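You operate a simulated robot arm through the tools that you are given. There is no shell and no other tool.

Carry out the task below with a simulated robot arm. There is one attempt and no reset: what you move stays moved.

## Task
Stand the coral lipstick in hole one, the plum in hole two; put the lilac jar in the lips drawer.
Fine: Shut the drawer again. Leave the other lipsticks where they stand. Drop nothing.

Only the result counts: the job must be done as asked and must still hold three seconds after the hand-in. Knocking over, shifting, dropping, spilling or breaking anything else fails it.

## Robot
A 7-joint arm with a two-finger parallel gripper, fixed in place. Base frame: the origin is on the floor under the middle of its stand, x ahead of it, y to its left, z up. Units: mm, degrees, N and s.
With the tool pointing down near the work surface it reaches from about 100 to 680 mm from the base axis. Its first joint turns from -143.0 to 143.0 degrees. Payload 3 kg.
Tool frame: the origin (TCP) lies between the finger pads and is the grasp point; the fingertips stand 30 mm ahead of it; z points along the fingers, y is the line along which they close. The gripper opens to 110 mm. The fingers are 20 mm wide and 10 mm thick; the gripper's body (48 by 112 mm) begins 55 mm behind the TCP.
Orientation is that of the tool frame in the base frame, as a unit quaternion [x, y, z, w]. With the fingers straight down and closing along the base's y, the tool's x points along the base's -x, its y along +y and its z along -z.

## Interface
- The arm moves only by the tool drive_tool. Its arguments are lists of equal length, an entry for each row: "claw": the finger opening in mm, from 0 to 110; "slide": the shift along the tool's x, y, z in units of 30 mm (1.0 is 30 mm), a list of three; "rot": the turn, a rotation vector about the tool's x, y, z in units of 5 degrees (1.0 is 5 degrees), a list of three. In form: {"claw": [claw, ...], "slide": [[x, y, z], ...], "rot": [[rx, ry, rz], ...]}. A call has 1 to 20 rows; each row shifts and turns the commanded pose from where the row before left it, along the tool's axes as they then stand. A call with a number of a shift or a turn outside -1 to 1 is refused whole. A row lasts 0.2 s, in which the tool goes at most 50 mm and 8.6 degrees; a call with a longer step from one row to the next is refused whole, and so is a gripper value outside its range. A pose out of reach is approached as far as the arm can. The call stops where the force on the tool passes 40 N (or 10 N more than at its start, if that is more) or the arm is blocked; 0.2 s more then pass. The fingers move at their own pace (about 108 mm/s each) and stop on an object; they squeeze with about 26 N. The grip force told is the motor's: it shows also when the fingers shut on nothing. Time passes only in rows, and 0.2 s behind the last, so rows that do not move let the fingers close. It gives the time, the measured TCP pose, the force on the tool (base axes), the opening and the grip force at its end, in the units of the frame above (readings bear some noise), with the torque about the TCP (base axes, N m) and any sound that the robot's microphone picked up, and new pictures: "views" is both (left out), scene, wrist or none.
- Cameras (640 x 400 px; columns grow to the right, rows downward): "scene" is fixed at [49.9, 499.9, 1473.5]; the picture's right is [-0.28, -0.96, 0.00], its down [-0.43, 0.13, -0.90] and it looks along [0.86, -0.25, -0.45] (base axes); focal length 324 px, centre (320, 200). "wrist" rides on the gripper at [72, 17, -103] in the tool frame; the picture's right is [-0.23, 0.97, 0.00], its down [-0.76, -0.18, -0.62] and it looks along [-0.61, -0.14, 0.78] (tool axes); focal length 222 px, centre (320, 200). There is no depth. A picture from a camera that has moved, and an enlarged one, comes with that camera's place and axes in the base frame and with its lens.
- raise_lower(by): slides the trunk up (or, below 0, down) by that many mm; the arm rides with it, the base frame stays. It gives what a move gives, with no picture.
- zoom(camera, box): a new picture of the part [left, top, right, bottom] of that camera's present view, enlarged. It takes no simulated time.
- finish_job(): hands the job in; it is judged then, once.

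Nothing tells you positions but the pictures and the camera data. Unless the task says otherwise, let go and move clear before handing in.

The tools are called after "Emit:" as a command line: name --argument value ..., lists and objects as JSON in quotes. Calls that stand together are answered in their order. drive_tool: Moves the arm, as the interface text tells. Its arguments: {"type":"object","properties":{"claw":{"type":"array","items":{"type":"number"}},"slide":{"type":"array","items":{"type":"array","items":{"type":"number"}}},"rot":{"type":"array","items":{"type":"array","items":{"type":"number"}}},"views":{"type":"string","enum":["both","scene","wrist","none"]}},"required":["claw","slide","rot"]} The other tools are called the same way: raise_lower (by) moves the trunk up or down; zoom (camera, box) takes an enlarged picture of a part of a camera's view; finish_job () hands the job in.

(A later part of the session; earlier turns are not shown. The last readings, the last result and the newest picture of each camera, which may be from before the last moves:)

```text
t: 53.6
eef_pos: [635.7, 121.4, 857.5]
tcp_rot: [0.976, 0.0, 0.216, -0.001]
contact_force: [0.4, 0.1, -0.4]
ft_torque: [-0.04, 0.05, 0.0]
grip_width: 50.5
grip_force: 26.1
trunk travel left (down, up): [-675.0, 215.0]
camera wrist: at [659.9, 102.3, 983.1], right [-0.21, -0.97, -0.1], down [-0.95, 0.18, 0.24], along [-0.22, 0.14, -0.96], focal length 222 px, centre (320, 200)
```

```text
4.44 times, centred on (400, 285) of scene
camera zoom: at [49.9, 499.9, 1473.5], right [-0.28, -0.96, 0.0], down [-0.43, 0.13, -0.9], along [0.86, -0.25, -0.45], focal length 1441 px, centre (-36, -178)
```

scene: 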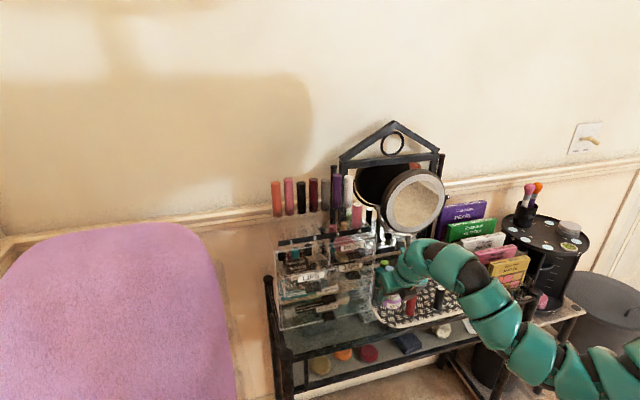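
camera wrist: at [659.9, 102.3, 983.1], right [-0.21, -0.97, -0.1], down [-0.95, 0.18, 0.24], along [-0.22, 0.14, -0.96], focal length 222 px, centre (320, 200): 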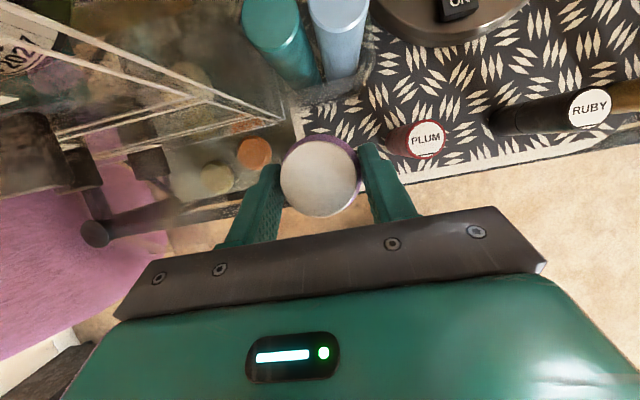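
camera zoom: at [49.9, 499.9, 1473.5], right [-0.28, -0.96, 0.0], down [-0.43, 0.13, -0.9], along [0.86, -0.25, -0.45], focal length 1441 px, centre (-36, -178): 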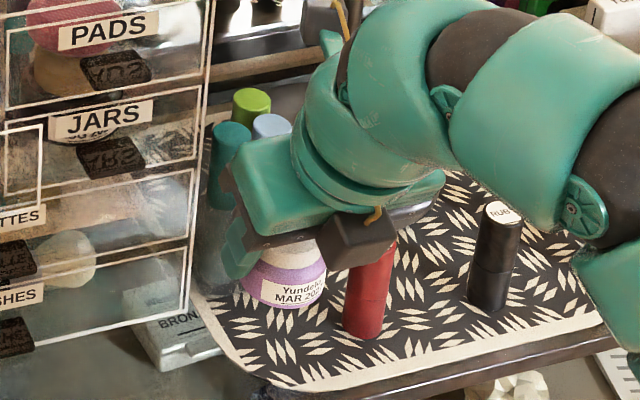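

The jar is held securely. I'll raise it, partly with the arm and partly with the trunk, before moving sideways to the open drawer.

Emit:
drive_tool --claw '[40, 40, 40, 40, 40, 40]' --slide '[[0.42, 0, -0.906], [0.42, 0, -0.906], [0.42, 0, -0.906], [0.42, 0, -0.906], [0.42, 0, -0.906], [0, 0, 0]]' --rot '[[0, 0, 0], [0, 0, 0], [0, 0, 0], [0, 0, 0], [0, 0, 0], [0, 0, 0]]' --views "none"

Emit:
raise_lower --by 70

Emit:
drive_tool --claw '[40, 40, 40, 40, 40, 40, 40, 40, 40, 40, 40]' --slide '[[0, -0.78, 0], [0, -0.78, 0], [0, -0.78, 0], [0, -0.78, 0], [0, -0.78, 0], [0, -0.78, 0], [0, -0.78, 0], [0, -0.78, 0], [0, -0.78, 0], [0, -0.78, 0], [0, 0, 0]]' --rot '[[0, 0, 0], [0, 0, 0], [0, 0, 0], [0, 0, 0], [0, 0, 0], [0, 0, 0], [0, 0, 0], [0, 0, 0], [0, 0, 0], [0, 0, 0], [0, 0, 0]]'

```text
t: 55.0
eef_pos: [637.3, 119.4, 1008.4]
tcp_rot: [0.976, -0.003, 0.216, -0.002]
contact_force: [-0.7, 0.9, -0.5]
ft_torque: [0.02, 0.02, 0.01]
grip_width: 50.7
grip_force: 25.8
trunk travel left (down, up): [-675.0, 215.0]
```

```text
t: 56.1
eef_pos: [636.6, 119.6, 1078.2]
tcp_rot: [0.976, -0.003, 0.216, -0.001]
contact_force: [0.2, -0.4, -0.6]
ft_torque: [0.03, -0.02, 0.01]
grip_width: 50.4
grip_force: 26.2
trunk travel left (down, up): [-745.0, 145.0]
```

```text
t: 58.5
eef_pos: [640.3, 352.4, 1078.5]
tcp_rot: [0.977, -0.005, 0.214, -0.002]
contact_force: [0.0, -0.1, -0.4]
ft_torque: [0.03, -0.01, 0.02]
grip_width: 50.3
grip_force: 25.7
trunk travel left (down, up): [-745.0, 145.0]
camera wrist: at [662.5, 334.6, 1202.9], right [-0.21, -0.97, -0.1], down [-0.95, 0.18, 0.25], along [-0.22, 0.15, -0.96], focal length 222 px, centre (320, 200)
```

scene: 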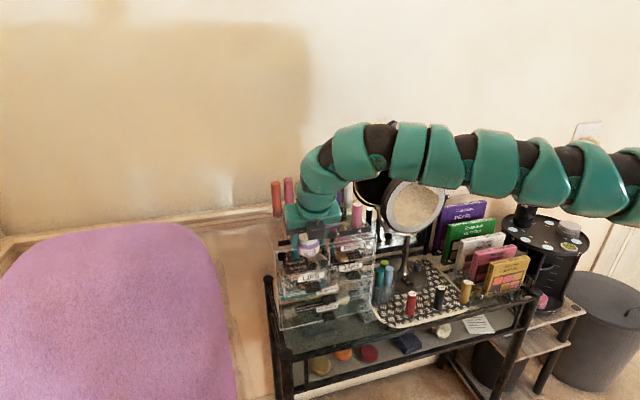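
wrist: 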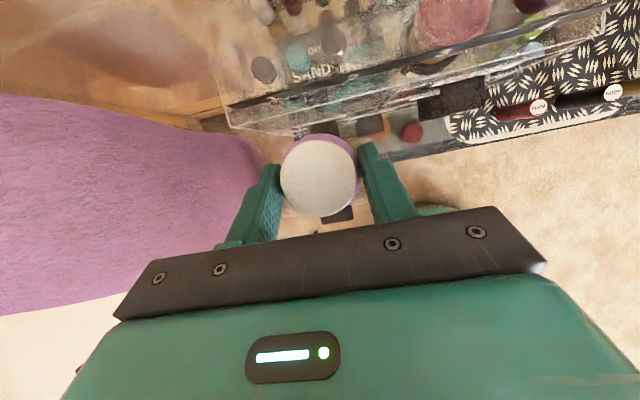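

Now above the open drawer. I'll check the drawer's position before lowering.

Emit:
zoom --camera "wrist" --box '[190, 80, 450, 240]'

Emit:
zoom --camera "scene" --box '[260, 220, 380, 300]'

```text
2.46 times, centred on (320, 160) of wrist
camera zoom: at [662.5, 334.6, 1202.9], right [-0.21, -0.97, -0.1], down [-0.95, 0.18, 0.25], along [-0.22, 0.15, -0.96], focal length 547 px, centre (320, 298)
```

zoom: 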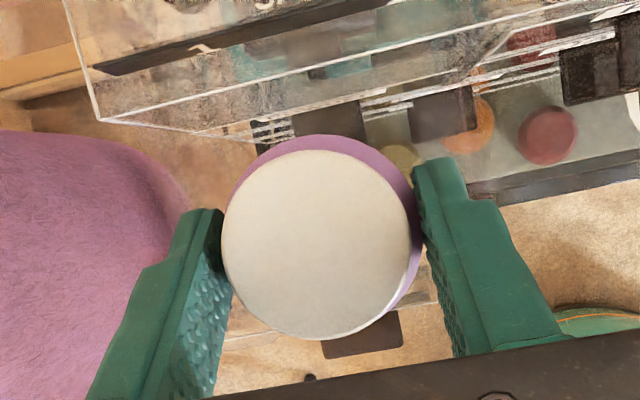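

```text
5.00 times, centred on (320, 260) of scene
camera zoom: at [49.9, 499.9, 1473.5], right [-0.28, -0.96, 0.0], down [-0.43, 0.13, -0.9], along [0.86, -0.25, -0.45], focal length 1621 px, centre (320, -100)
```

zoom: 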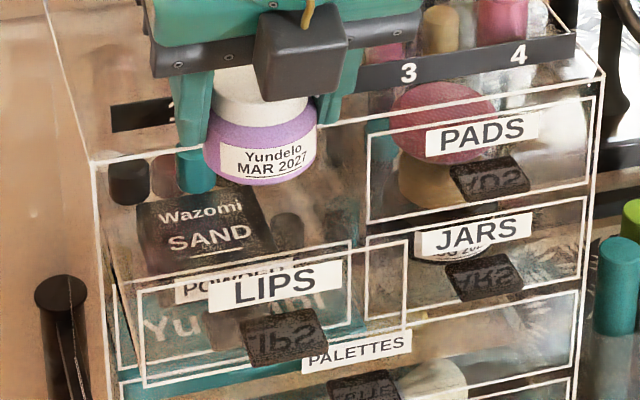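

The drawer front is at x≈612 with walls at y 292–418 and floor at z≈950. I'll shift 8 mm deeper, centre in y, and lower the jar to just above the floor.

Emit:
drive_tool --claw '[40, 40, 40, 40, 40, 40]' --slide '[[0.242, -0.1, 0.113], [-0.292, 0, 0.627], [-0.292, 0, 0.627], [-0.292, 0, 0.627], [-0.25, 0, 0.53], [0, 0, 0]]' --rot '[[0, 0, 0], [0, 0, 0], [0, 0, 0], [0, 0, 0], [0, 0, 0], [0, 0, 0]]'

Emit:
zoom --camera "wrist" --box '[190, 80, 450, 240]'

Emit:
zoom --camera "scene" --box '[260, 230, 380, 310]'

```text
t: 59.9
eef_pos: [645.9, 356.8, 999.7]
tcp_rot: [0.977, -0.003, 0.215, -0.001]
contact_force: [-0.5, 0.2, 0.1]
ft_torque: [0.04, 0.01, 0.01]
grip_width: 50.3
grip_force: 25.9
trunk travel left (down, up): [-745.0, 145.0]
camera wrist: at [668.4, 338.4, 1124.0], right [-0.21, -0.97, -0.1], down [-0.95, 0.18, 0.24], along [-0.22, 0.15, -0.96], focal length 222 px, centre (320, 200)
```

scene: 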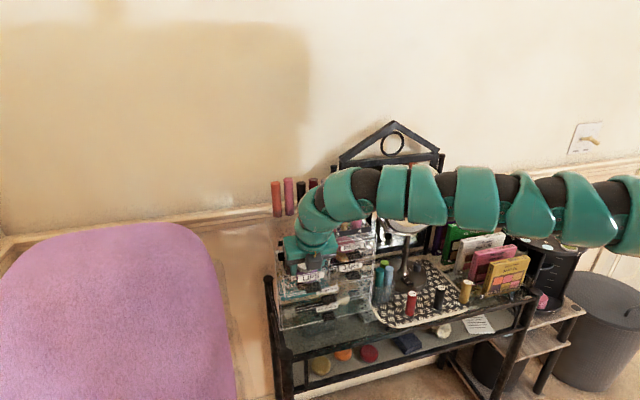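
wrist: 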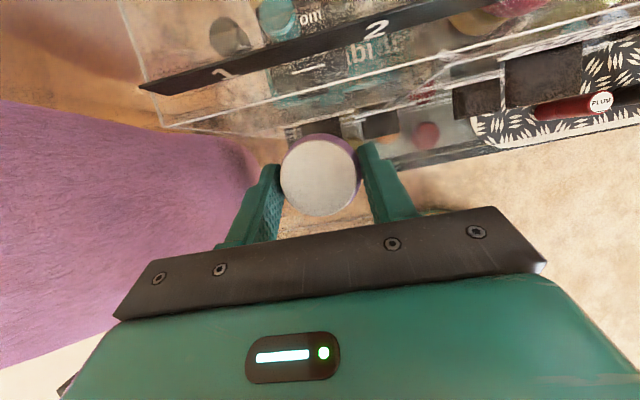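

```text
2.46 times, centred on (320, 160) of wrist
camera zoom: at [668.4, 338.4, 1124.0], right [-0.21, -0.97, -0.1], down [-0.95, 0.18, 0.24], along [-0.22, 0.15, -0.96], focal length 547 px, centre (320, 298)
```

zoom: 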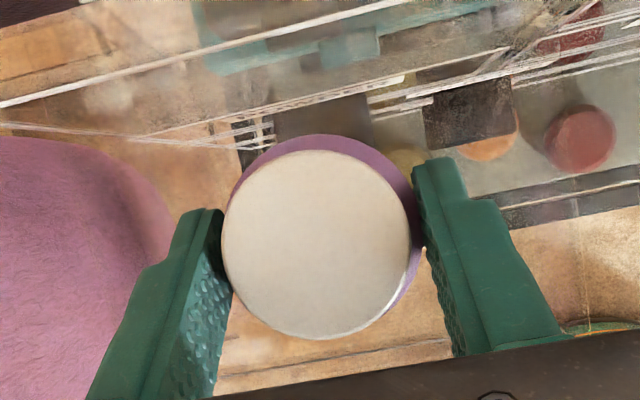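

```text
5.00 times, centred on (320, 270) of scene
camera zoom: at [49.9, 499.9, 1473.5], right [-0.28, -0.96, 0.0], down [-0.43, 0.13, -0.9], along [0.86, -0.25, -0.45], focal length 1621 px, centre (320, -150)
```

zoom: 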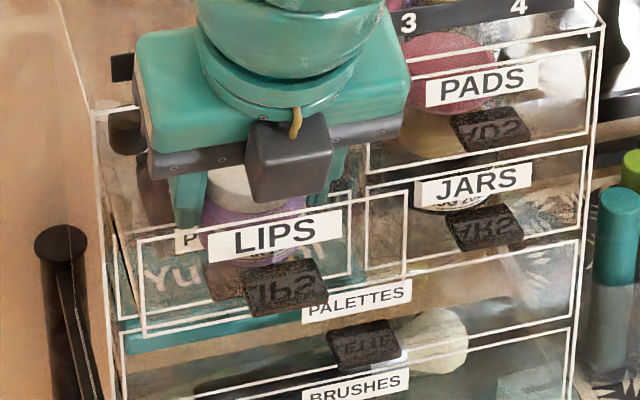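

The jar is inside the drawer with its bottom about 11 mm above the floor. Lowering in small steps while watching the force.

Emit:
drive_tool --claw '[40, 40, 40]' --slide '[[-0.056, 0, 0.121], [-0.056, 0, 0.121], [0, 0, 0]]' --rot '[[0, 0, 0], [0, 0, 0], [0, 0, 0]]' --views "none"

Emit:
drive_tool --claw '[40, 40]' --slide '[[-0.028, 0, 0.06], [0, 0, 0]]' --rot '[[0, 0, 0], [0, 0, 0]]' --views "none"

```text
t: 60.7
eef_pos: [645.7, 356.8, 993.2]
tcp_rot: [0.976, -0.003, 0.217, -0.002]
contact_force: [1.2, -1.1, 13.7]
ft_torque: [-0.31, 0.03, -0.03]
grip_width: 50.8
grip_force: 25.6
trunk travel left (down, up): [-745.0, 145.0]
```

```text
t: 61.3
eef_pos: [645.4, 357.6, 990.5]
tcp_rot: [0.976, -0.003, 0.216, -0.002]
contact_force: [0.9, 1.4, 17.5]
ft_torque: [-0.14, -0.13, 0.02]
grip_width: 50.8
grip_force: 26.2
trunk travel left (down, up): [-745.0, 145.0]
```

Contact with the floor (about 15 N). I'll ease up slightly and check the picture before releasing.

Emit:
drive_tool --claw '[40, 40]' --slide '[[0.028, 0, -0.06], [0, 0, 0]]' --rot '[[0, 0, 0], [0, 0, 0]]'

Emit:
zoom --camera "scene" --box '[270, 230, 350, 310]'

Emit:
zoom --camera "wrist" --box '[190, 80, 450, 240]'

```text
t: 61.9
eef_pos: [644.6, 356.6, 991.1]
tcp_rot: [0.976, -0.003, 0.216, 0.0]
contact_force: [-0.4, 2.1, 7.1]
ft_torque: [0.03, -0.18, 0.06]
grip_width: 50.5
grip_force: 26.1
trunk travel left (down, up): [-745.0, 145.0]
camera wrist: at [667.2, 338.8, 1115.6], right [-0.21, -0.97, -0.1], down [-0.95, 0.18, 0.25], along [-0.22, 0.14, -0.96], focal length 222 px, centre (320, 200)
```

scene: 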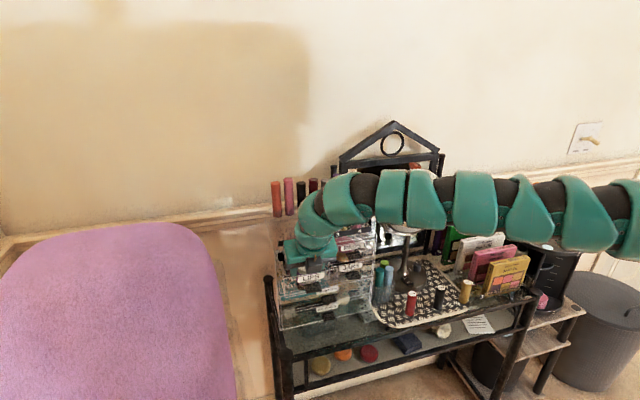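
wrist: 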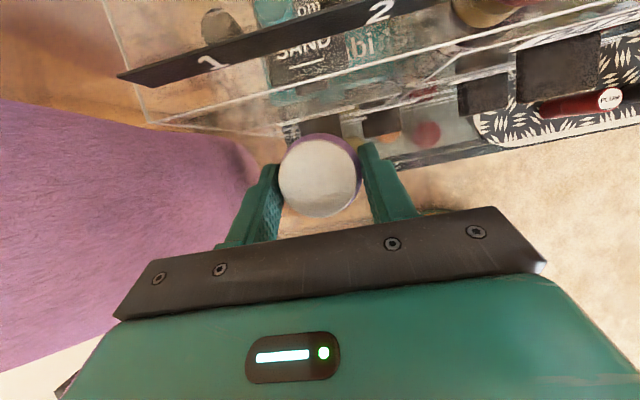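

```text
5.00 times, centred on (310, 270) of scene
camera zoom: at [49.9, 499.9, 1473.5], right [-0.28, -0.96, 0.0], down [-0.43, 0.13, -0.9], along [0.86, -0.25, -0.45], focal length 1621 px, centre (370, -150)
```

zoom: 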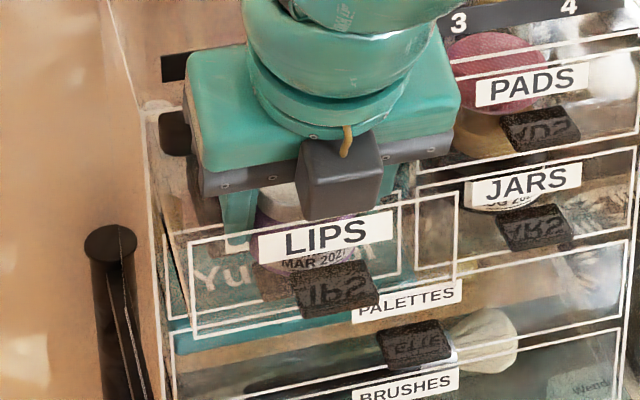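

```text
2.46 times, centred on (320, 160) of wrist
camera zoom: at [667.2, 338.8, 1115.6], right [-0.21, -0.97, -0.1], down [-0.95, 0.18, 0.25], along [-0.22, 0.14, -0.96], focal length 547 px, centre (320, 298)
```

zoom: 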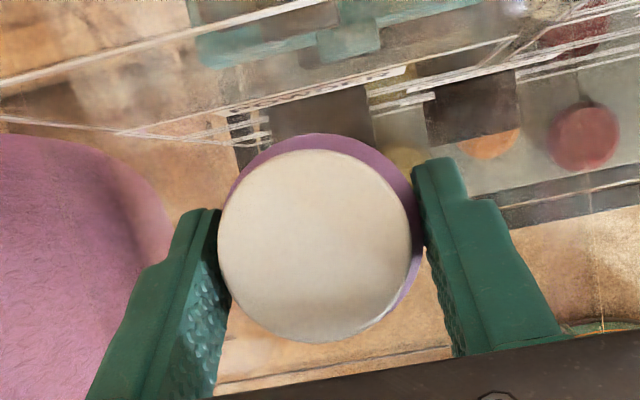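

The jar rests on the drawer floor. Releasing (opening stays within the drawer walls) and lifting clear.

Emit:
drive_tool --claw '[56, 64, 70, 70]' --slide '[[0, 0, 0], [0, 0, 0], [0, 0, 0], [0, 0, 0]]' --rot '[[0, 0, 0], [0, 0, 0], [0, 0, 0], [0, 0, 0]]' --views "none"

Emit:
drive_tool --claw '[70, 70, 70, 70, 70, 70, 70]' --slide '[[0.2, 0, -0.44], [0.42, 0, -0.906], [0.42, 0, -0.906], [0.42, 0, -0.906], [0.42, 0, -0.906], [-0.3, 0, -0.3], [0, 0, 0]]' --rot '[[0, 0, 0], [0, 0, 0], [0, 0, 0], [0, 0, 0], [0, 0, 0], [0, 0, 0], [0, 0, 0]]'

Emit:
zoom --camera "scene" --box '[270, 210, 370, 310]'

Emit:
zoom --camera "wrist" --box '[190, 80, 450, 240]'

```text
t: 62.9
eef_pos: [645.5, 355.9, 990.2]
tcp_rot: [0.976, -0.003, 0.216, -0.001]
contact_force: [0.2, 0.6, -0.3]
ft_torque: [0.01, -0.02, 0.0]
grip_width: 70.0
grip_force: 0.0
trunk travel left (down, up): [-745.0, 145.0]
```

```text
t: 64.5
eef_pos: [634.4, 355.3, 1128.9]
tcp_rot: [0.976, -0.003, 0.216, 0.0]
contact_force: [-0.3, 0.6, -1.6]
ft_torque: [-0.01, -0.01, 0.01]
grip_width: 69.9
grip_force: 0.1
trunk travel left (down, up): [-745.0, 145.0]
camera wrist: at [656.5, 337.5, 1254.1], right [-0.21, -0.97, -0.1], down [-0.95, 0.18, 0.24], along [-0.22, 0.14, -0.96], focal length 222 px, centre (320, 200)
```

scene: 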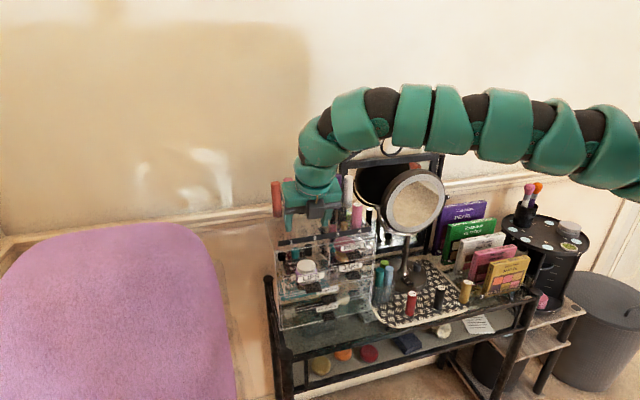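
wrist: 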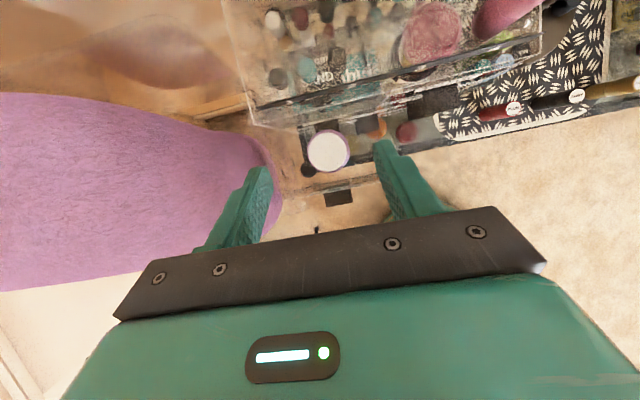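

```text
4.00 times, centred on (320, 260) of scene
camera zoom: at [49.9, 499.9, 1473.5], right [-0.28, -0.96, 0.0], down [-0.43, 0.13, -0.9], along [0.86, -0.25, -0.45], focal length 1297 px, centre (320, -40)
```

zoom: 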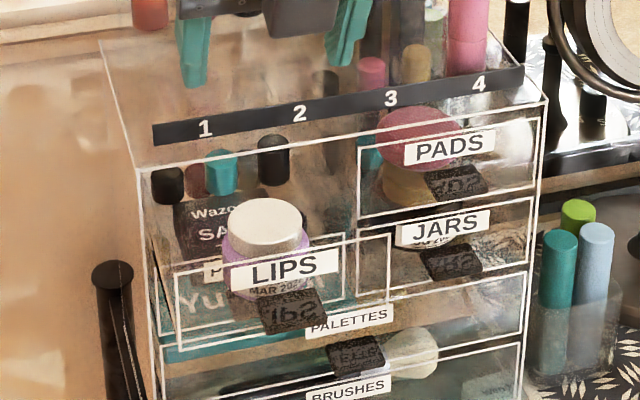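

```text
2.46 times, centred on (320, 160) of wrist
camera zoom: at [656.5, 337.5, 1254.1], right [-0.21, -0.97, -0.1], down [-0.95, 0.18, 0.24], along [-0.22, 0.14, -0.96], focal length 547 px, centre (320, 298)
```

zoom: 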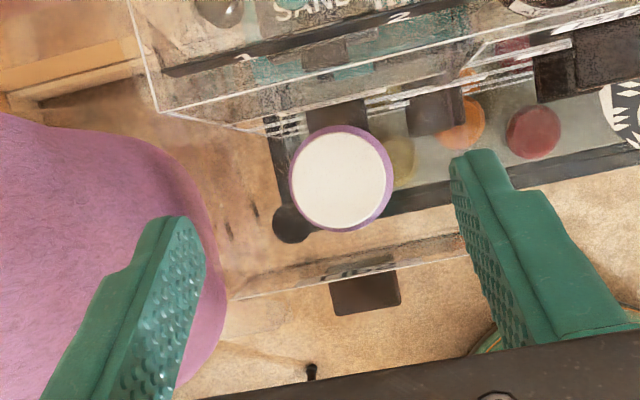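

The jar is standing in the drawer, cap top about 8 mm below the opening, with the sticks behind it upright. Now I'll shut the drawer by gripping its tab again the way I opened it: back off first, then tilt to 80°.

Emit:
drive_tool --claw '[66, 66, 66, 66, 66]' --slide '[[-0.66, 0, -0.556], [-0.66, 0, -0.556], [-0.66, 0, -0.556], [-0.66, 0, -0.556], [0, 0, 0]]' --rot '[[0, 0, 0], [0, 0, 0], [0, 0, 0], [0, 0, 0], [0, 0, 0]]' --views "none"

Emit:
raise_lower --by -70

Emit:
drive_tool --claw '[66, 66, 66, 66, 66, 66, 66, 66, 66, 66, 66, 66]' --slide '[[0, 0, 0], [0, 0, 0], [0, 0, 0], [0, 0, 0], [0, 0, 0], [0, 0, 0], [0, 0, 0], [0, 0, 0], [0, 0, 0], [0, 0, 0], [0, 0, 0], [0, 0, 0]]' --rot '[[0, 1, 0], [0, 1, 0], [0, 1, 0], [0, 1, 0], [0, 1, 0], [0, 1, 0], [0, 1, 0], [0, 1, 0], [0, 1, 0], [0, 1, 0], [0, 1, 0], [0, 0, 0]]'

```text
t: 65.7
eef_pos: [535.2, 356.1, 1155.1]
tcp_rot: [0.976, -0.003, 0.216, -0.001]
contact_force: [-0.9, -0.2, -0.3]
ft_torque: [-0.01, -0.01, 0.01]
grip_width: 66.0
grip_force: 0.2
trunk travel left (down, up): [-745.0, 145.0]
```

```text
t: 66.8
eef_pos: [534.5, 355.5, 1085.6]
tcp_rot: [0.976, -0.003, 0.216, -0.002]
contact_force: [0.1, 1.1, 0.8]
ft_torque: [0.0, 0.01, -0.03]
grip_width: 66.0
grip_force: 0.1
trunk travel left (down, up): [-675.0, 215.0]
```

```text
t: 69.4
eef_pos: [550.4, 391.3, 1086.6]
tcp_rot: [0.766, -0.003, 0.643, 0.0]
contact_force: [0.1, -1.0, 0.5]
ft_torque: [0.05, 0.01, -0.02]
grip_width: 66.1
grip_force: 0.0
out of reach, approached as far as the arm can: row 2, 3, 4, 5, 6, 7
trunk travel left (down, up): [-675.0, 215.0]
camera wrist: at [462.2, 373.7, 1176.6], right [-0.04, -0.97, -0.23], down [-0.75, 0.18, -0.64], along [0.67, 0.14, -0.73], focal length 222 px, centre (320, 200)
```

scene: 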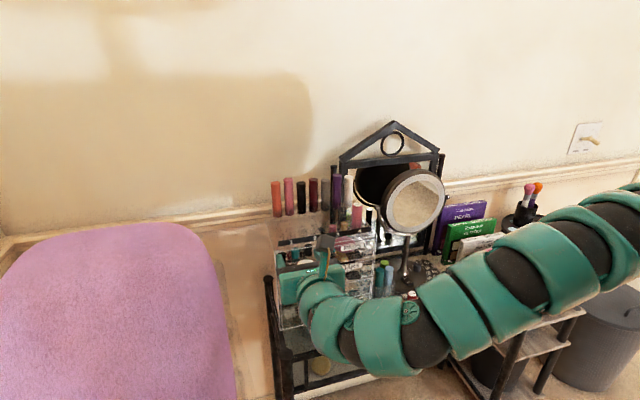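
wrist: 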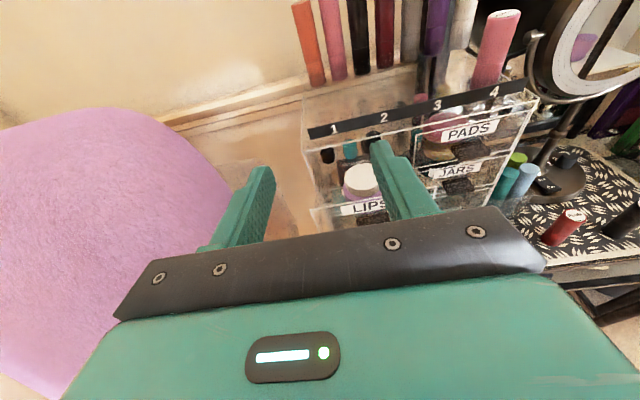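

Emit:
drive_tool --claw '[66, 66, 66, 66, 66, 66, 66]' --slide '[[-0.046, 0.59, -0.26], [-0.046, 0.59, -0.26], [-0.92, 0, 0.162], [-0.92, 0, 0.162], [-0.92, 0, 0.162], [-0.9, 0, 0.162], [0, 0, 0]]' --rot '[[0, 0, 0], [0, 0, 0], [0, 0, 0], [0, 0, 0], [0, 0, 0], [0, 0, 0], [0, 0, 0]]'

Emit:
zoom --camera "wrist" --box '[200, 40, 440, 210]'

```text
t: 71.0
eef_pos: [546.9, 386.1, 965.8]
tcp_rot: [0.766, -0.003, 0.643, 0.001]
contact_force: [-0.1, 0.4, -0.1]
ft_torque: [-0.04, -0.03, 0.01]
grip_width: 65.7
grip_force: 0.0
out of reach, approached as far as the arm can: row 1, 2
trunk travel left (down, up): [-675.0, 215.0]
camera wrist: at [458.5, 367.7, 1056.4], right [-0.04, -0.97, -0.23], down [-0.75, 0.18, -0.64], along [0.66, 0.14, -0.73], focal length 222 px, centre (320, 200)
```

scene: 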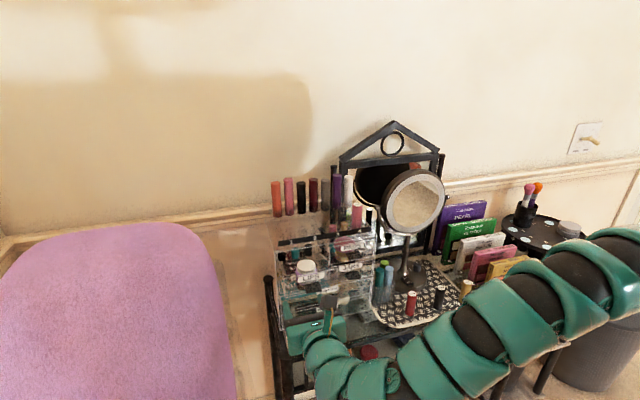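
wrist: 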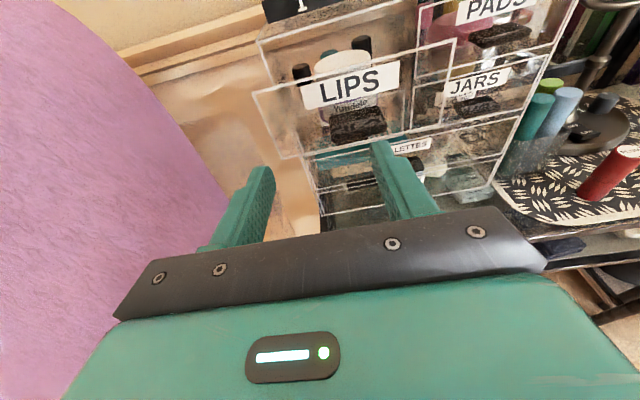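

```text
2.35 times, centred on (320, 125) of wrist
camera zoom: at [458.5, 367.7, 1056.4], right [-0.04, -0.97, -0.23], down [-0.75, 0.18, -0.64], along [0.66, 0.14, -0.73], focal length 523 px, centre (320, 376)
```

zoom: 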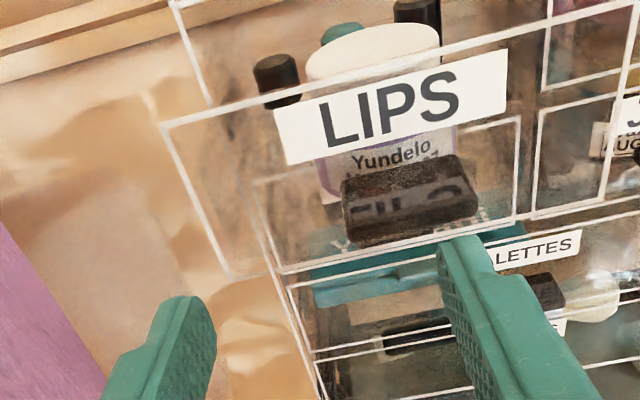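

Emit:
drive_tool --claw '[70, 70, 70, 70]' --slide '[[0.05, 0, -0.3], [0.1, 0.5, 0], [0.1, 0.5, 0], [0, 0, 0]]' --rot '[[0, 0, 0], [0, 0, 0], [0, 0, 0], [0, 0, 0]]'

Emit:
zoom --camera "wrist" --box '[200, 40, 440, 210]'

```text
t: 72.0
eef_pos: [537.9, 356.7, 975.2]
tcp_rot: [0.766, -0.003, 0.643, 0.001]
contact_force: [-0.2, -0.1, -0.5]
ft_torque: [0.01, 0.0, 0.01]
grip_width: 69.9
grip_force: 0.0
trunk travel left (down, up): [-675.0, 215.0]
camera wrist: at [450.0, 337.9, 1065.4], right [-0.05, -0.97, -0.23], down [-0.75, 0.18, -0.64], along [0.66, 0.14, -0.73], focal length 222 px, centre (320, 200)
```

scene: 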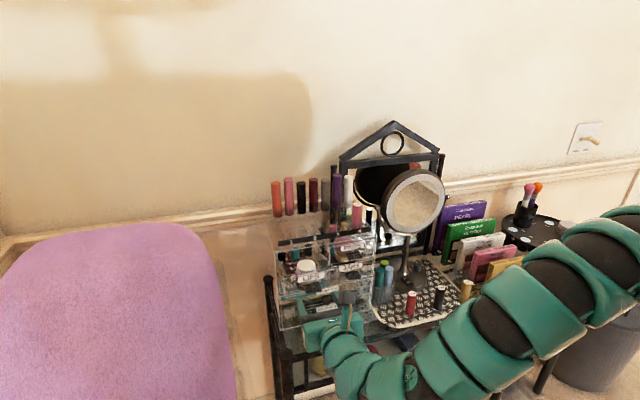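
wrist: 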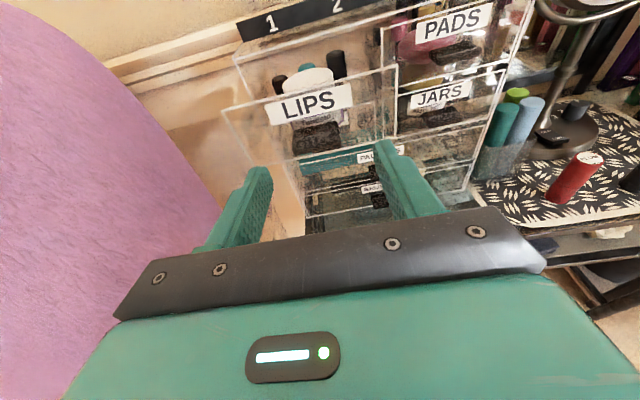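

```text
2.35 times, centred on (320, 125) of wrist
camera zoom: at [450.0, 337.9, 1065.4], right [-0.05, -0.97, -0.23], down [-0.75, 0.18, -0.64], along [0.66, 0.14, -0.73], focal length 523 px, centre (320, 376)
```

zoom: 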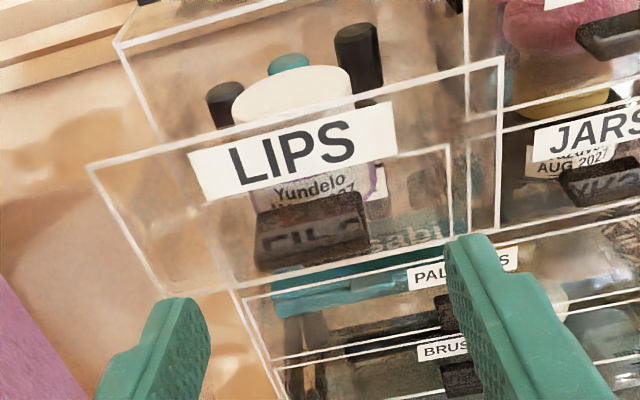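

Emit:
drive_tool --claw '[70, 70, 70]' --slide '[[0.095, 0.02, 0.55], [0.095, 0.02, 0.55], [0, 0, 0]]' --rot '[[0, 0, 0], [0, 0, 0], [0, 0, 0]]' --views "none"

Emit:
drive_tool --claw '[50, 20, 10, 10]' --slide '[[0, 0, 0], [0, 0, 0], [0, 0, 0], [0, 0, 0]]' --rot '[[0, 0, 0], [0, 0, 0], [0, 0, 0], [0, 0, 0]]' --views "wrist"

```text
t: 72.8
eef_pos: [572.2, 353.8, 974.9]
tcp_rot: [0.766, -0.003, 0.643, 0.001]
contact_force: [-1.1, -0.2, 0.1]
ft_torque: [0.02, 0.01, -0.01]
grip_width: 70.0
grip_force: 0.0
trunk travel left (down, up): [-675.0, 215.0]
```

```text
t: 73.8
eef_pos: [571.2, 356.8, 975.1]
tcp_rot: [0.766, -0.002, 0.643, 0.0]
contact_force: [-0.9, 12.3, 1.4]
ft_torque: [0.12, 0.2, 1.05]
grip_width: 35.7
grip_force: 45.3
trunk travel left (down, up): [-675.0, 215.0]
camera wrist: at [482.6, 338.7, 1064.5], right [-0.04, -0.97, -0.23], down [-0.75, 0.18, -0.64], along [0.66, 0.14, -0.73], focal length 222 px, centre (320, 200)
```

wrist: 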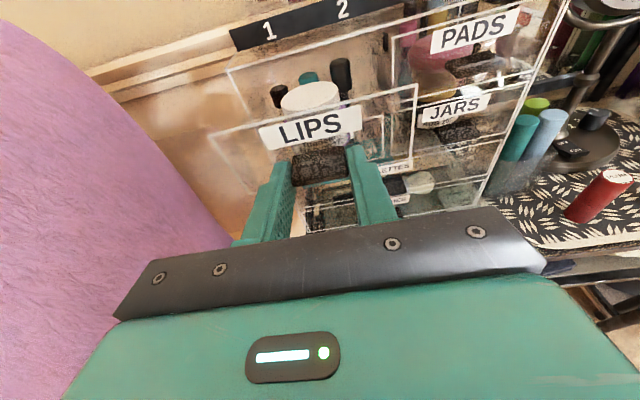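

Gripped again. Relieving the sideways force and pushing the drawer in gently.

Emit:
drive_tool --claw '[10, 10, 10, 10, 10, 10, 10, 10, 10]' --slide '[[0.03, -0.08, 0.164], [0.058, 0, 0.328], [0.058, 0, 0.328], [0.058, 0, 0.328], [0.058, 0, 0.328], [0.058, 0, 0.328], [0.058, 0, 0.328], [0.03, 0, 0.164], [0, 0, 0]]' --rot '[[0, 0, 0], [0, 0, 0], [0, 0, 0], [0, 0, 0], [0, 0, 0], [0, 0, 0], [0, 0, 0], [0, 0, 0], [0, 0, 0]]'

Emit:
zoom --camera "wrist" --box '[200, 40, 440, 210]'

```text
t: 75.8
eef_pos: [641.6, 356.4, 974.9]
tcp_rot: [0.766, -0.003, 0.643, 0.001]
contact_force: [0.4, 1.1, 1.2]
ft_torque: [0.33, -0.56, 0.4]
grip_width: 35.9
grip_force: 44.7
trunk travel left (down, up): [-675.0, 215.0]
camera wrist: at [552.9, 339.2, 1064.6], right [-0.05, -0.97, -0.23], down [-0.75, 0.18, -0.64], along [0.67, 0.14, -0.73], focal length 222 px, centre (320, 200)
```

scene: 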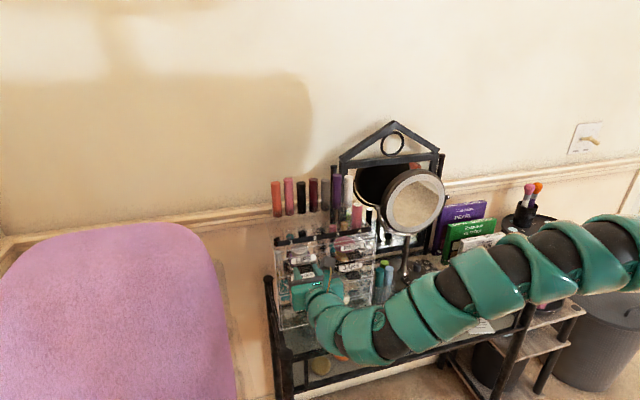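
wrist: 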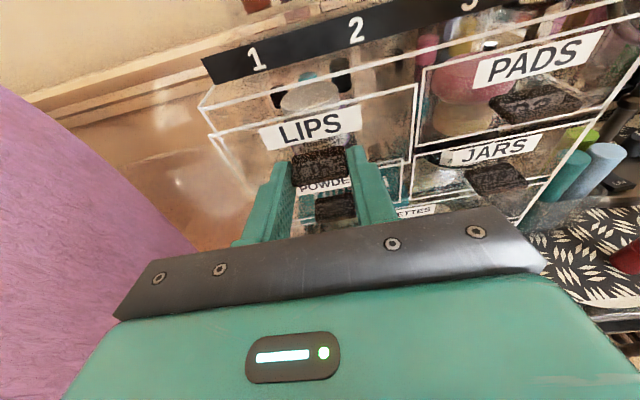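

```text
2.35 times, centred on (320, 125) of wrist
camera zoom: at [552.9, 339.2, 1064.6], right [-0.05, -0.97, -0.23], down [-0.75, 0.18, -0.64], along [0.67, 0.14, -0.73], focal length 523 px, centre (320, 376)
```

zoom: 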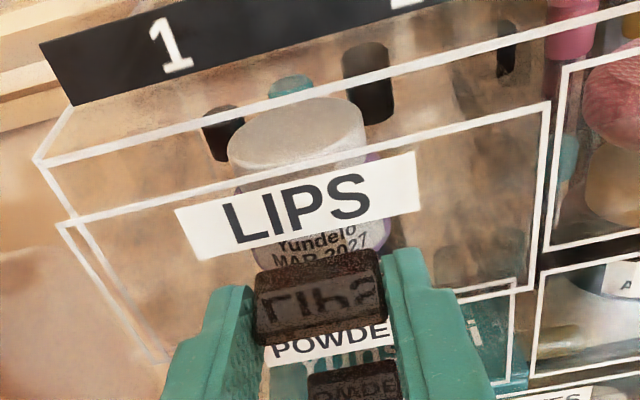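

13 mm to go, and the jar has passed under the top edge. Finishing the push in small steps.

Emit:
drive_tool --claw '[10, 10, 10, 10]' --slide '[[0.03, 0, 0.164], [0.03, 0, 0.164], [0.012, 0, 0.066], [0, 0, 0]]' --rot '[[0, 0, 0], [0, 0, 0], [0, 0, 0], [0, 0, 0]]' --views "none"

Emit:
drive_tool --claw '[10, 10, 10]' --slide '[[0.012, 0, 0.066], [0.006, 0, 0.033], [0, 0, 0]]' --rot '[[0, 0, 0], [0, 0, 0], [0, 0, 0]]'

Emit:
zoom --camera "wrist" --box '[200, 40, 440, 210]'

```text
t: 76.8
eef_pos: [653.6, 355.9, 973.5]
tcp_rot: [0.766, -0.002, 0.643, 0.001]
contact_force: [0.1, 0.3, -1.3]
ft_torque: [-0.09, -1.1, 0.47]
grip_width: 35.8
grip_force: 44.7
trunk travel left (down, up): [-675.0, 215.0]
```

```text
t: 77.6
eef_pos: [658.2, 356.3, 974.5]
tcp_rot: [0.767, -0.002, 0.642, 0.0]
contact_force: [-0.5, 1.7, -0.9]
ft_torque: [-0.08, 0.16, 0.45]
grip_width: 35.5
grip_force: 45.4
trunk travel left (down, up): [-675.0, 215.0]
camera wrist: at [569.0, 339.0, 1064.6], right [-0.04, -0.97, -0.23], down [-0.75, 0.18, -0.64], along [0.66, 0.14, -0.73], focal length 222 px, centre (320, 200)
```

scene: 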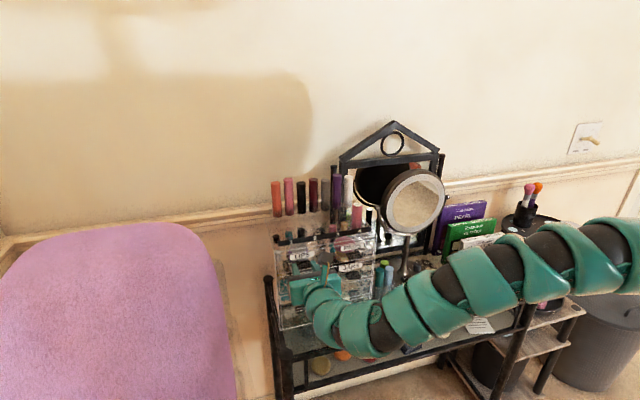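
wrist: 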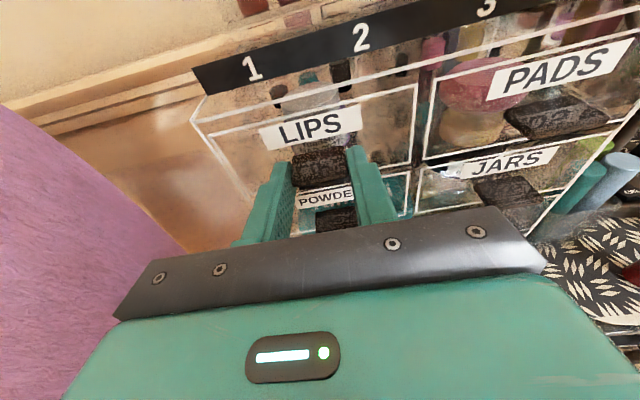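

```text
2.35 times, centred on (320, 125) of wrist
camera zoom: at [569.0, 339.0, 1064.6], right [-0.04, -0.97, -0.23], down [-0.75, 0.18, -0.64], along [0.66, 0.14, -0.73], focal length 523 px, centre (320, 376)
```

zoom: 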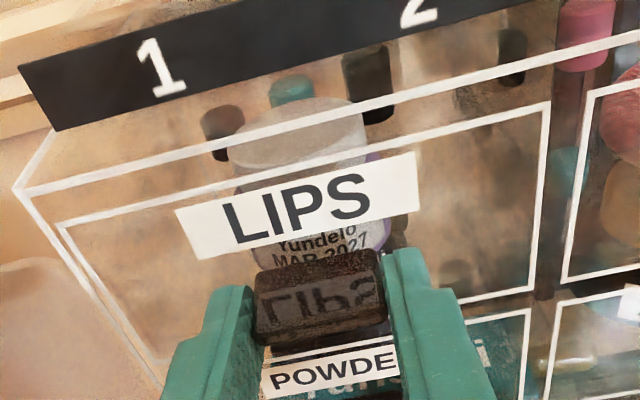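

Emit:
zoom --camera "scene" --box '[265, 220, 385, 300]'

Emit:
zoom --camera "wrist" --box '[370, 40, 470, 120]'

Emit:
zoom --camera "wrist" --box '[185, 70, 285, 150]'

```text
5.00 times, centred on (325, 260) of scene
camera zoom: at [49.9, 499.9, 1473.5], right [-0.28, -0.96, 0.0], down [-0.43, 0.13, -0.9], along [0.86, -0.25, -0.45], focal length 1621 px, centre (295, -100)
```

zoom: 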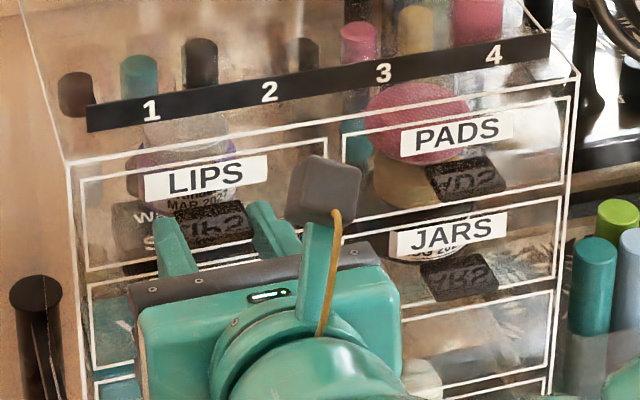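

```text
5.00 times, centred on (420, 80) of wrist
camera zoom: at [569.0, 339.0, 1064.6], right [-0.04, -0.97, -0.23], down [-0.75, 0.18, -0.64], along [0.66, 0.14, -0.73], focal length 1111 px, centre (-180, 800)
```

zoom: 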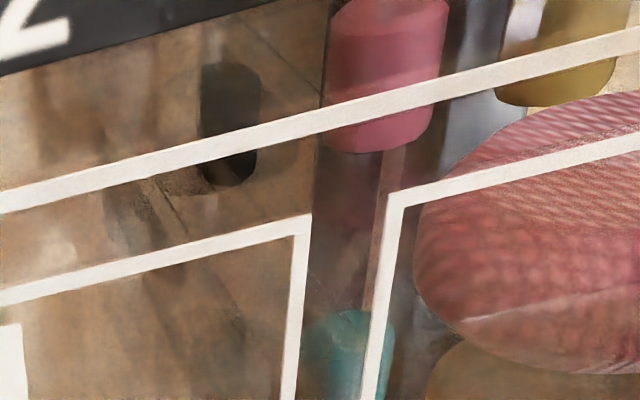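

```text
5.00 times, centred on (235, 110) of wrist
camera zoom: at [569.0, 339.0, 1064.6], right [-0.04, -0.97, -0.23], down [-0.75, 0.18, -0.64], along [0.66, 0.14, -0.73], focal length 1111 px, centre (745, 650)
```

zoom: 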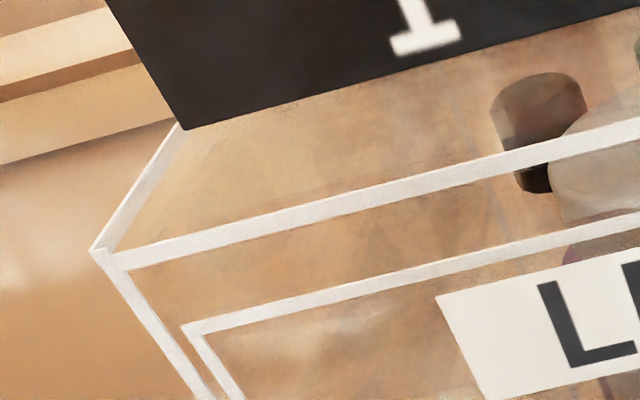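

The drawer front lines up with its neighbour. I'll nudge a little further to confirm it is against its stop.

Emit:
drive_tool --claw '[10, 10, 10]' --slide '[[0.012, 0, 0.066], [0.006, 0, 0.033], [0, 0, 0]]' --rot '[[0, 0, 0], [0, 0, 0], [0, 0, 0]]'

Emit:
zoom --camera "wrist" --box '[370, 40, 470, 120]'

Emit:
zoom --camera "scene" --box '[265, 220, 385, 300]'

```text
t: 78.4
eef_pos: [657.7, 356.2, 973.8]
tcp_rot: [0.767, -0.002, 0.642, 0.001]
contact_force: [-21.9, -6.5, -9.6]
ft_torque: [0.19, -0.66, 0.22]
grip_width: 35.9
grip_force: 45.0
trunk travel left (down, up): [-675.0, 215.0]
camera wrist: at [569.1, 338.9, 1064.7], right [-0.04, -0.97, -0.23], down [-0.75, 0.18, -0.64], along [0.66, 0.14, -0.73], focal length 222 px, centre (320, 200)
```

scene: 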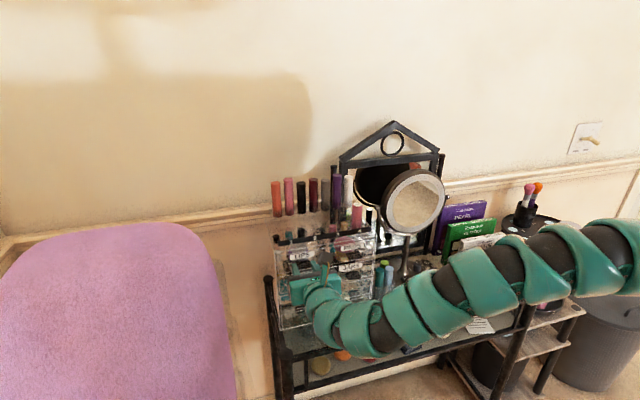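
wrist: 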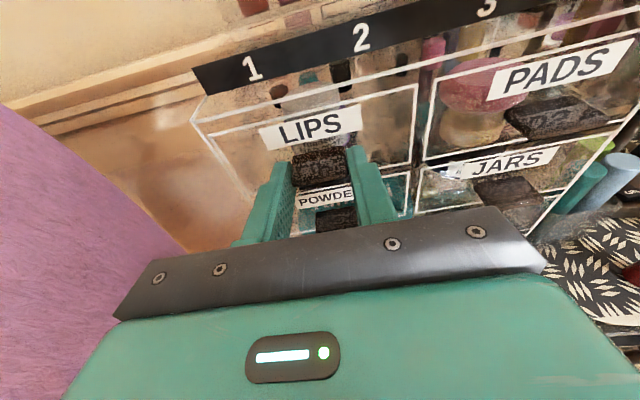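

```text
5.00 times, centred on (420, 80) of wrist
camera zoom: at [569.1, 338.9, 1064.7], right [-0.04, -0.97, -0.23], down [-0.75, 0.18, -0.64], along [0.66, 0.14, -0.73], focal length 1111 px, centre (-180, 800)
```

zoom: 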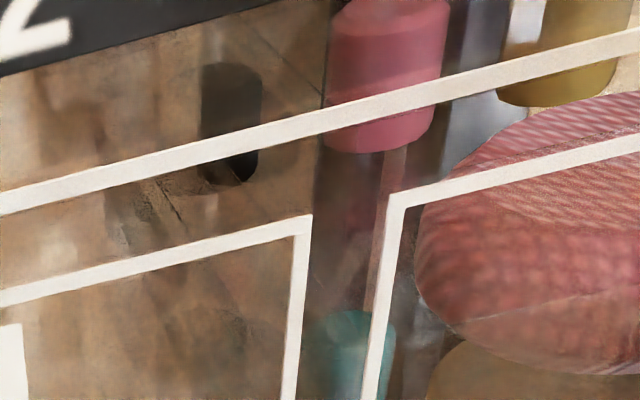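

```text
5.00 times, centred on (325, 260) of scene
camera zoom: at [49.9, 499.9, 1473.5], right [-0.28, -0.96, 0.0], down [-0.43, 0.13, -0.9], along [0.86, -0.25, -0.45], focal length 1621 px, centre (295, -100)
```

zoom: 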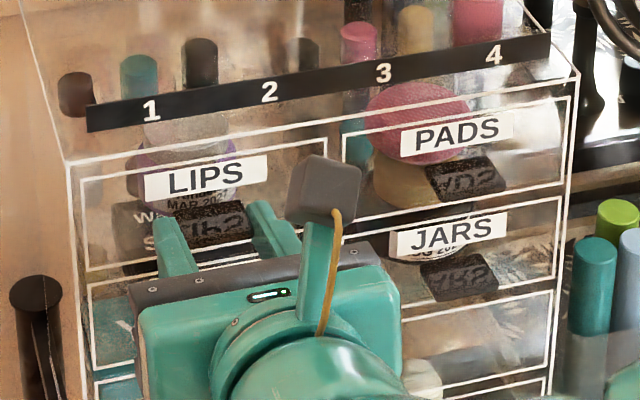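

The force rises to 22 N with no motion, so the drawer is shut. Easing off, releasing the tab and retracting.

Emit:
drive_tool --claw '[10, 10]' --slide '[[-0.017, 0, -0.1], [0, 0, 0]]' --rot '[[0, 0, 0], [0, 0, 0]]' --views "none"

Emit:
drive_tool --claw '[50, 70, 70]' --slide '[[0, 0, 0], [0, 0, 0], [0, 0, 0]]' --rot '[[0, 0, 0], [0, 0, 0], [0, 0, 0]]' --views "none"

Emit:
drive_tool --claw '[70, 70, 70, 70, 70]' --slide '[[0, 0, -0.5], [0, 0, -1], [0, 0, -0.6], [0.5, 0, 0], [0, 0, 0]]' --rot '[[0, 0, 0], [0, 0, 0], [0, 0, 0], [0, 0, 0], [0, 0, 0]]'

Emit:
zoom --camera "wrist" --box '[200, 40, 480, 210]'

```text
t: 79.0
eef_pos: [657.7, 356.9, 975.1]
tcp_rot: [0.766, -0.003, 0.642, 0.002]
contact_force: [-6.8, -0.9, -8.7]
ft_torque: [-0.15, 0.31, 0.89]
grip_width: 35.7
grip_force: 44.6
trunk travel left (down, up): [-675.0, 215.0]
```

```text
t: 79.8
eef_pos: [656.8, 356.6, 974.5]
tcp_rot: [0.767, -0.003, 0.642, 0.001]
contact_force: [-0.3, -0.6, -0.1]
ft_torque: [0.03, 0.01, 0.0]
grip_width: 70.1
grip_force: 0.0
trunk travel left (down, up): [-675.0, 215.0]
```

```text
t: 81.0
eef_pos: [597.9, 356.1, 1000.7]
tcp_rot: [0.767, -0.002, 0.642, 0.0]
contact_force: [0.0, 0.2, 0.2]
ft_torque: [0.02, -0.01, 0.01]
grip_width: 70.2
grip_force: 0.1
trunk travel left (down, up): [-675.0, 215.0]
camera wrist: at [509.1, 338.6, 1090.2], right [-0.05, -0.97, -0.23], down [-0.75, 0.18, -0.64], along [0.66, 0.14, -0.73], focal length 222 px, centre (320, 200)
```

scene: 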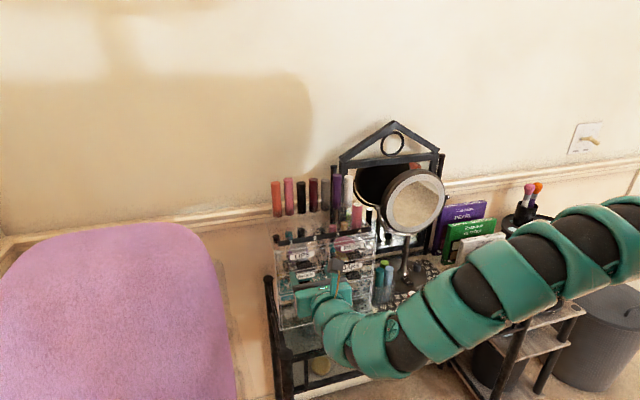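
wrist: 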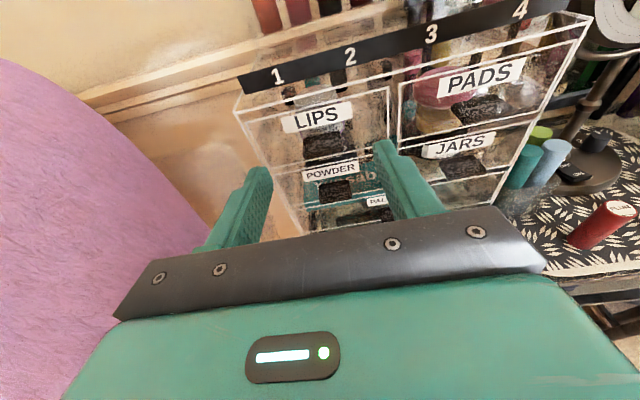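

```text
2.29 times, centred on (340, 125) of wrist
camera zoom: at [509.1, 338.6, 1090.2], right [-0.05, -0.97, -0.23], down [-0.75, 0.18, -0.64], along [0.66, 0.14, -0.73], focal length 508 px, centre (274, 371)
```

zoom: 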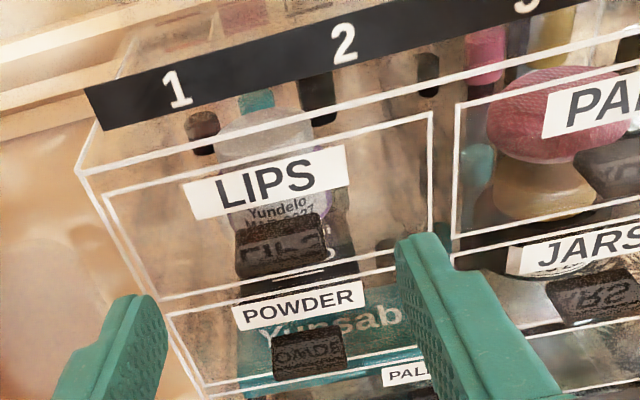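

The LIPS drawer is closed with the jar inside. Before picking lipsticks, I'll test the reach over hole 1 with the 40° tilt: raise, then rotate back.

Emit:
drive_tool --claw '[70, 70, 70, 70, 70, 70, 70, 70, 70, 70, 70, 70, 70, 70]' --slide '[[0.98, 0, -0.17], [0.98, 0, -0.17], [0.98, 0, -0.17], [0.98, 0, -0.17], [0.98, 0, -0.17], [0, 0, 0], [0, 0, 0], [0, 0, 0], [0, 0, 0], [0, 0, 0], [0, 0, 0], [0, 0, 0], [0, 0, 0], [0, 0, 0]]' --rot '[[0, 0, 0], [0, 0, 0], [0, 0, 0], [0, 0, 0], [0, 0, 0], [0, -1, 0], [0, -1, 0], [0, -1, 0], [0, -1, 0], [0, -1, 0], [0, -1, 0], [0, -1, 0], [0, -1, 0], [0, 0, 0]]' --views "scene"

```text
t: 84.0
eef_pos: [608.4, 377.8, 1144.8]
tcp_rot: [0.94, -0.003, 0.341, 0.0]
contact_force: [-0.6, 0.1, -0.1]
ft_torque: [-0.02, 0.02, -0.02]
grip_width: 69.9
grip_force: 0.1
out of reach, approached as far as the arm can: row 3, 4, 5
trunk travel left (down, up): [-675.0, 215.0]
```

scene: 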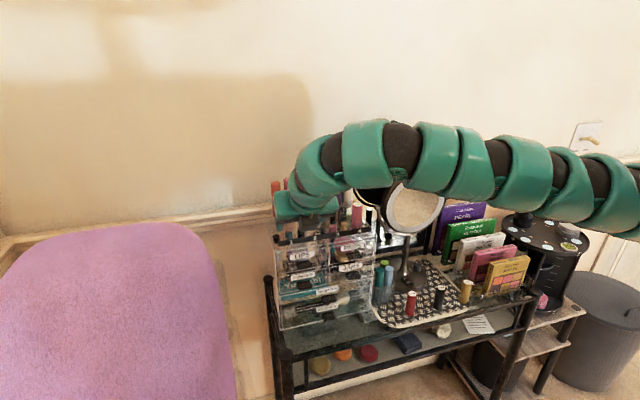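

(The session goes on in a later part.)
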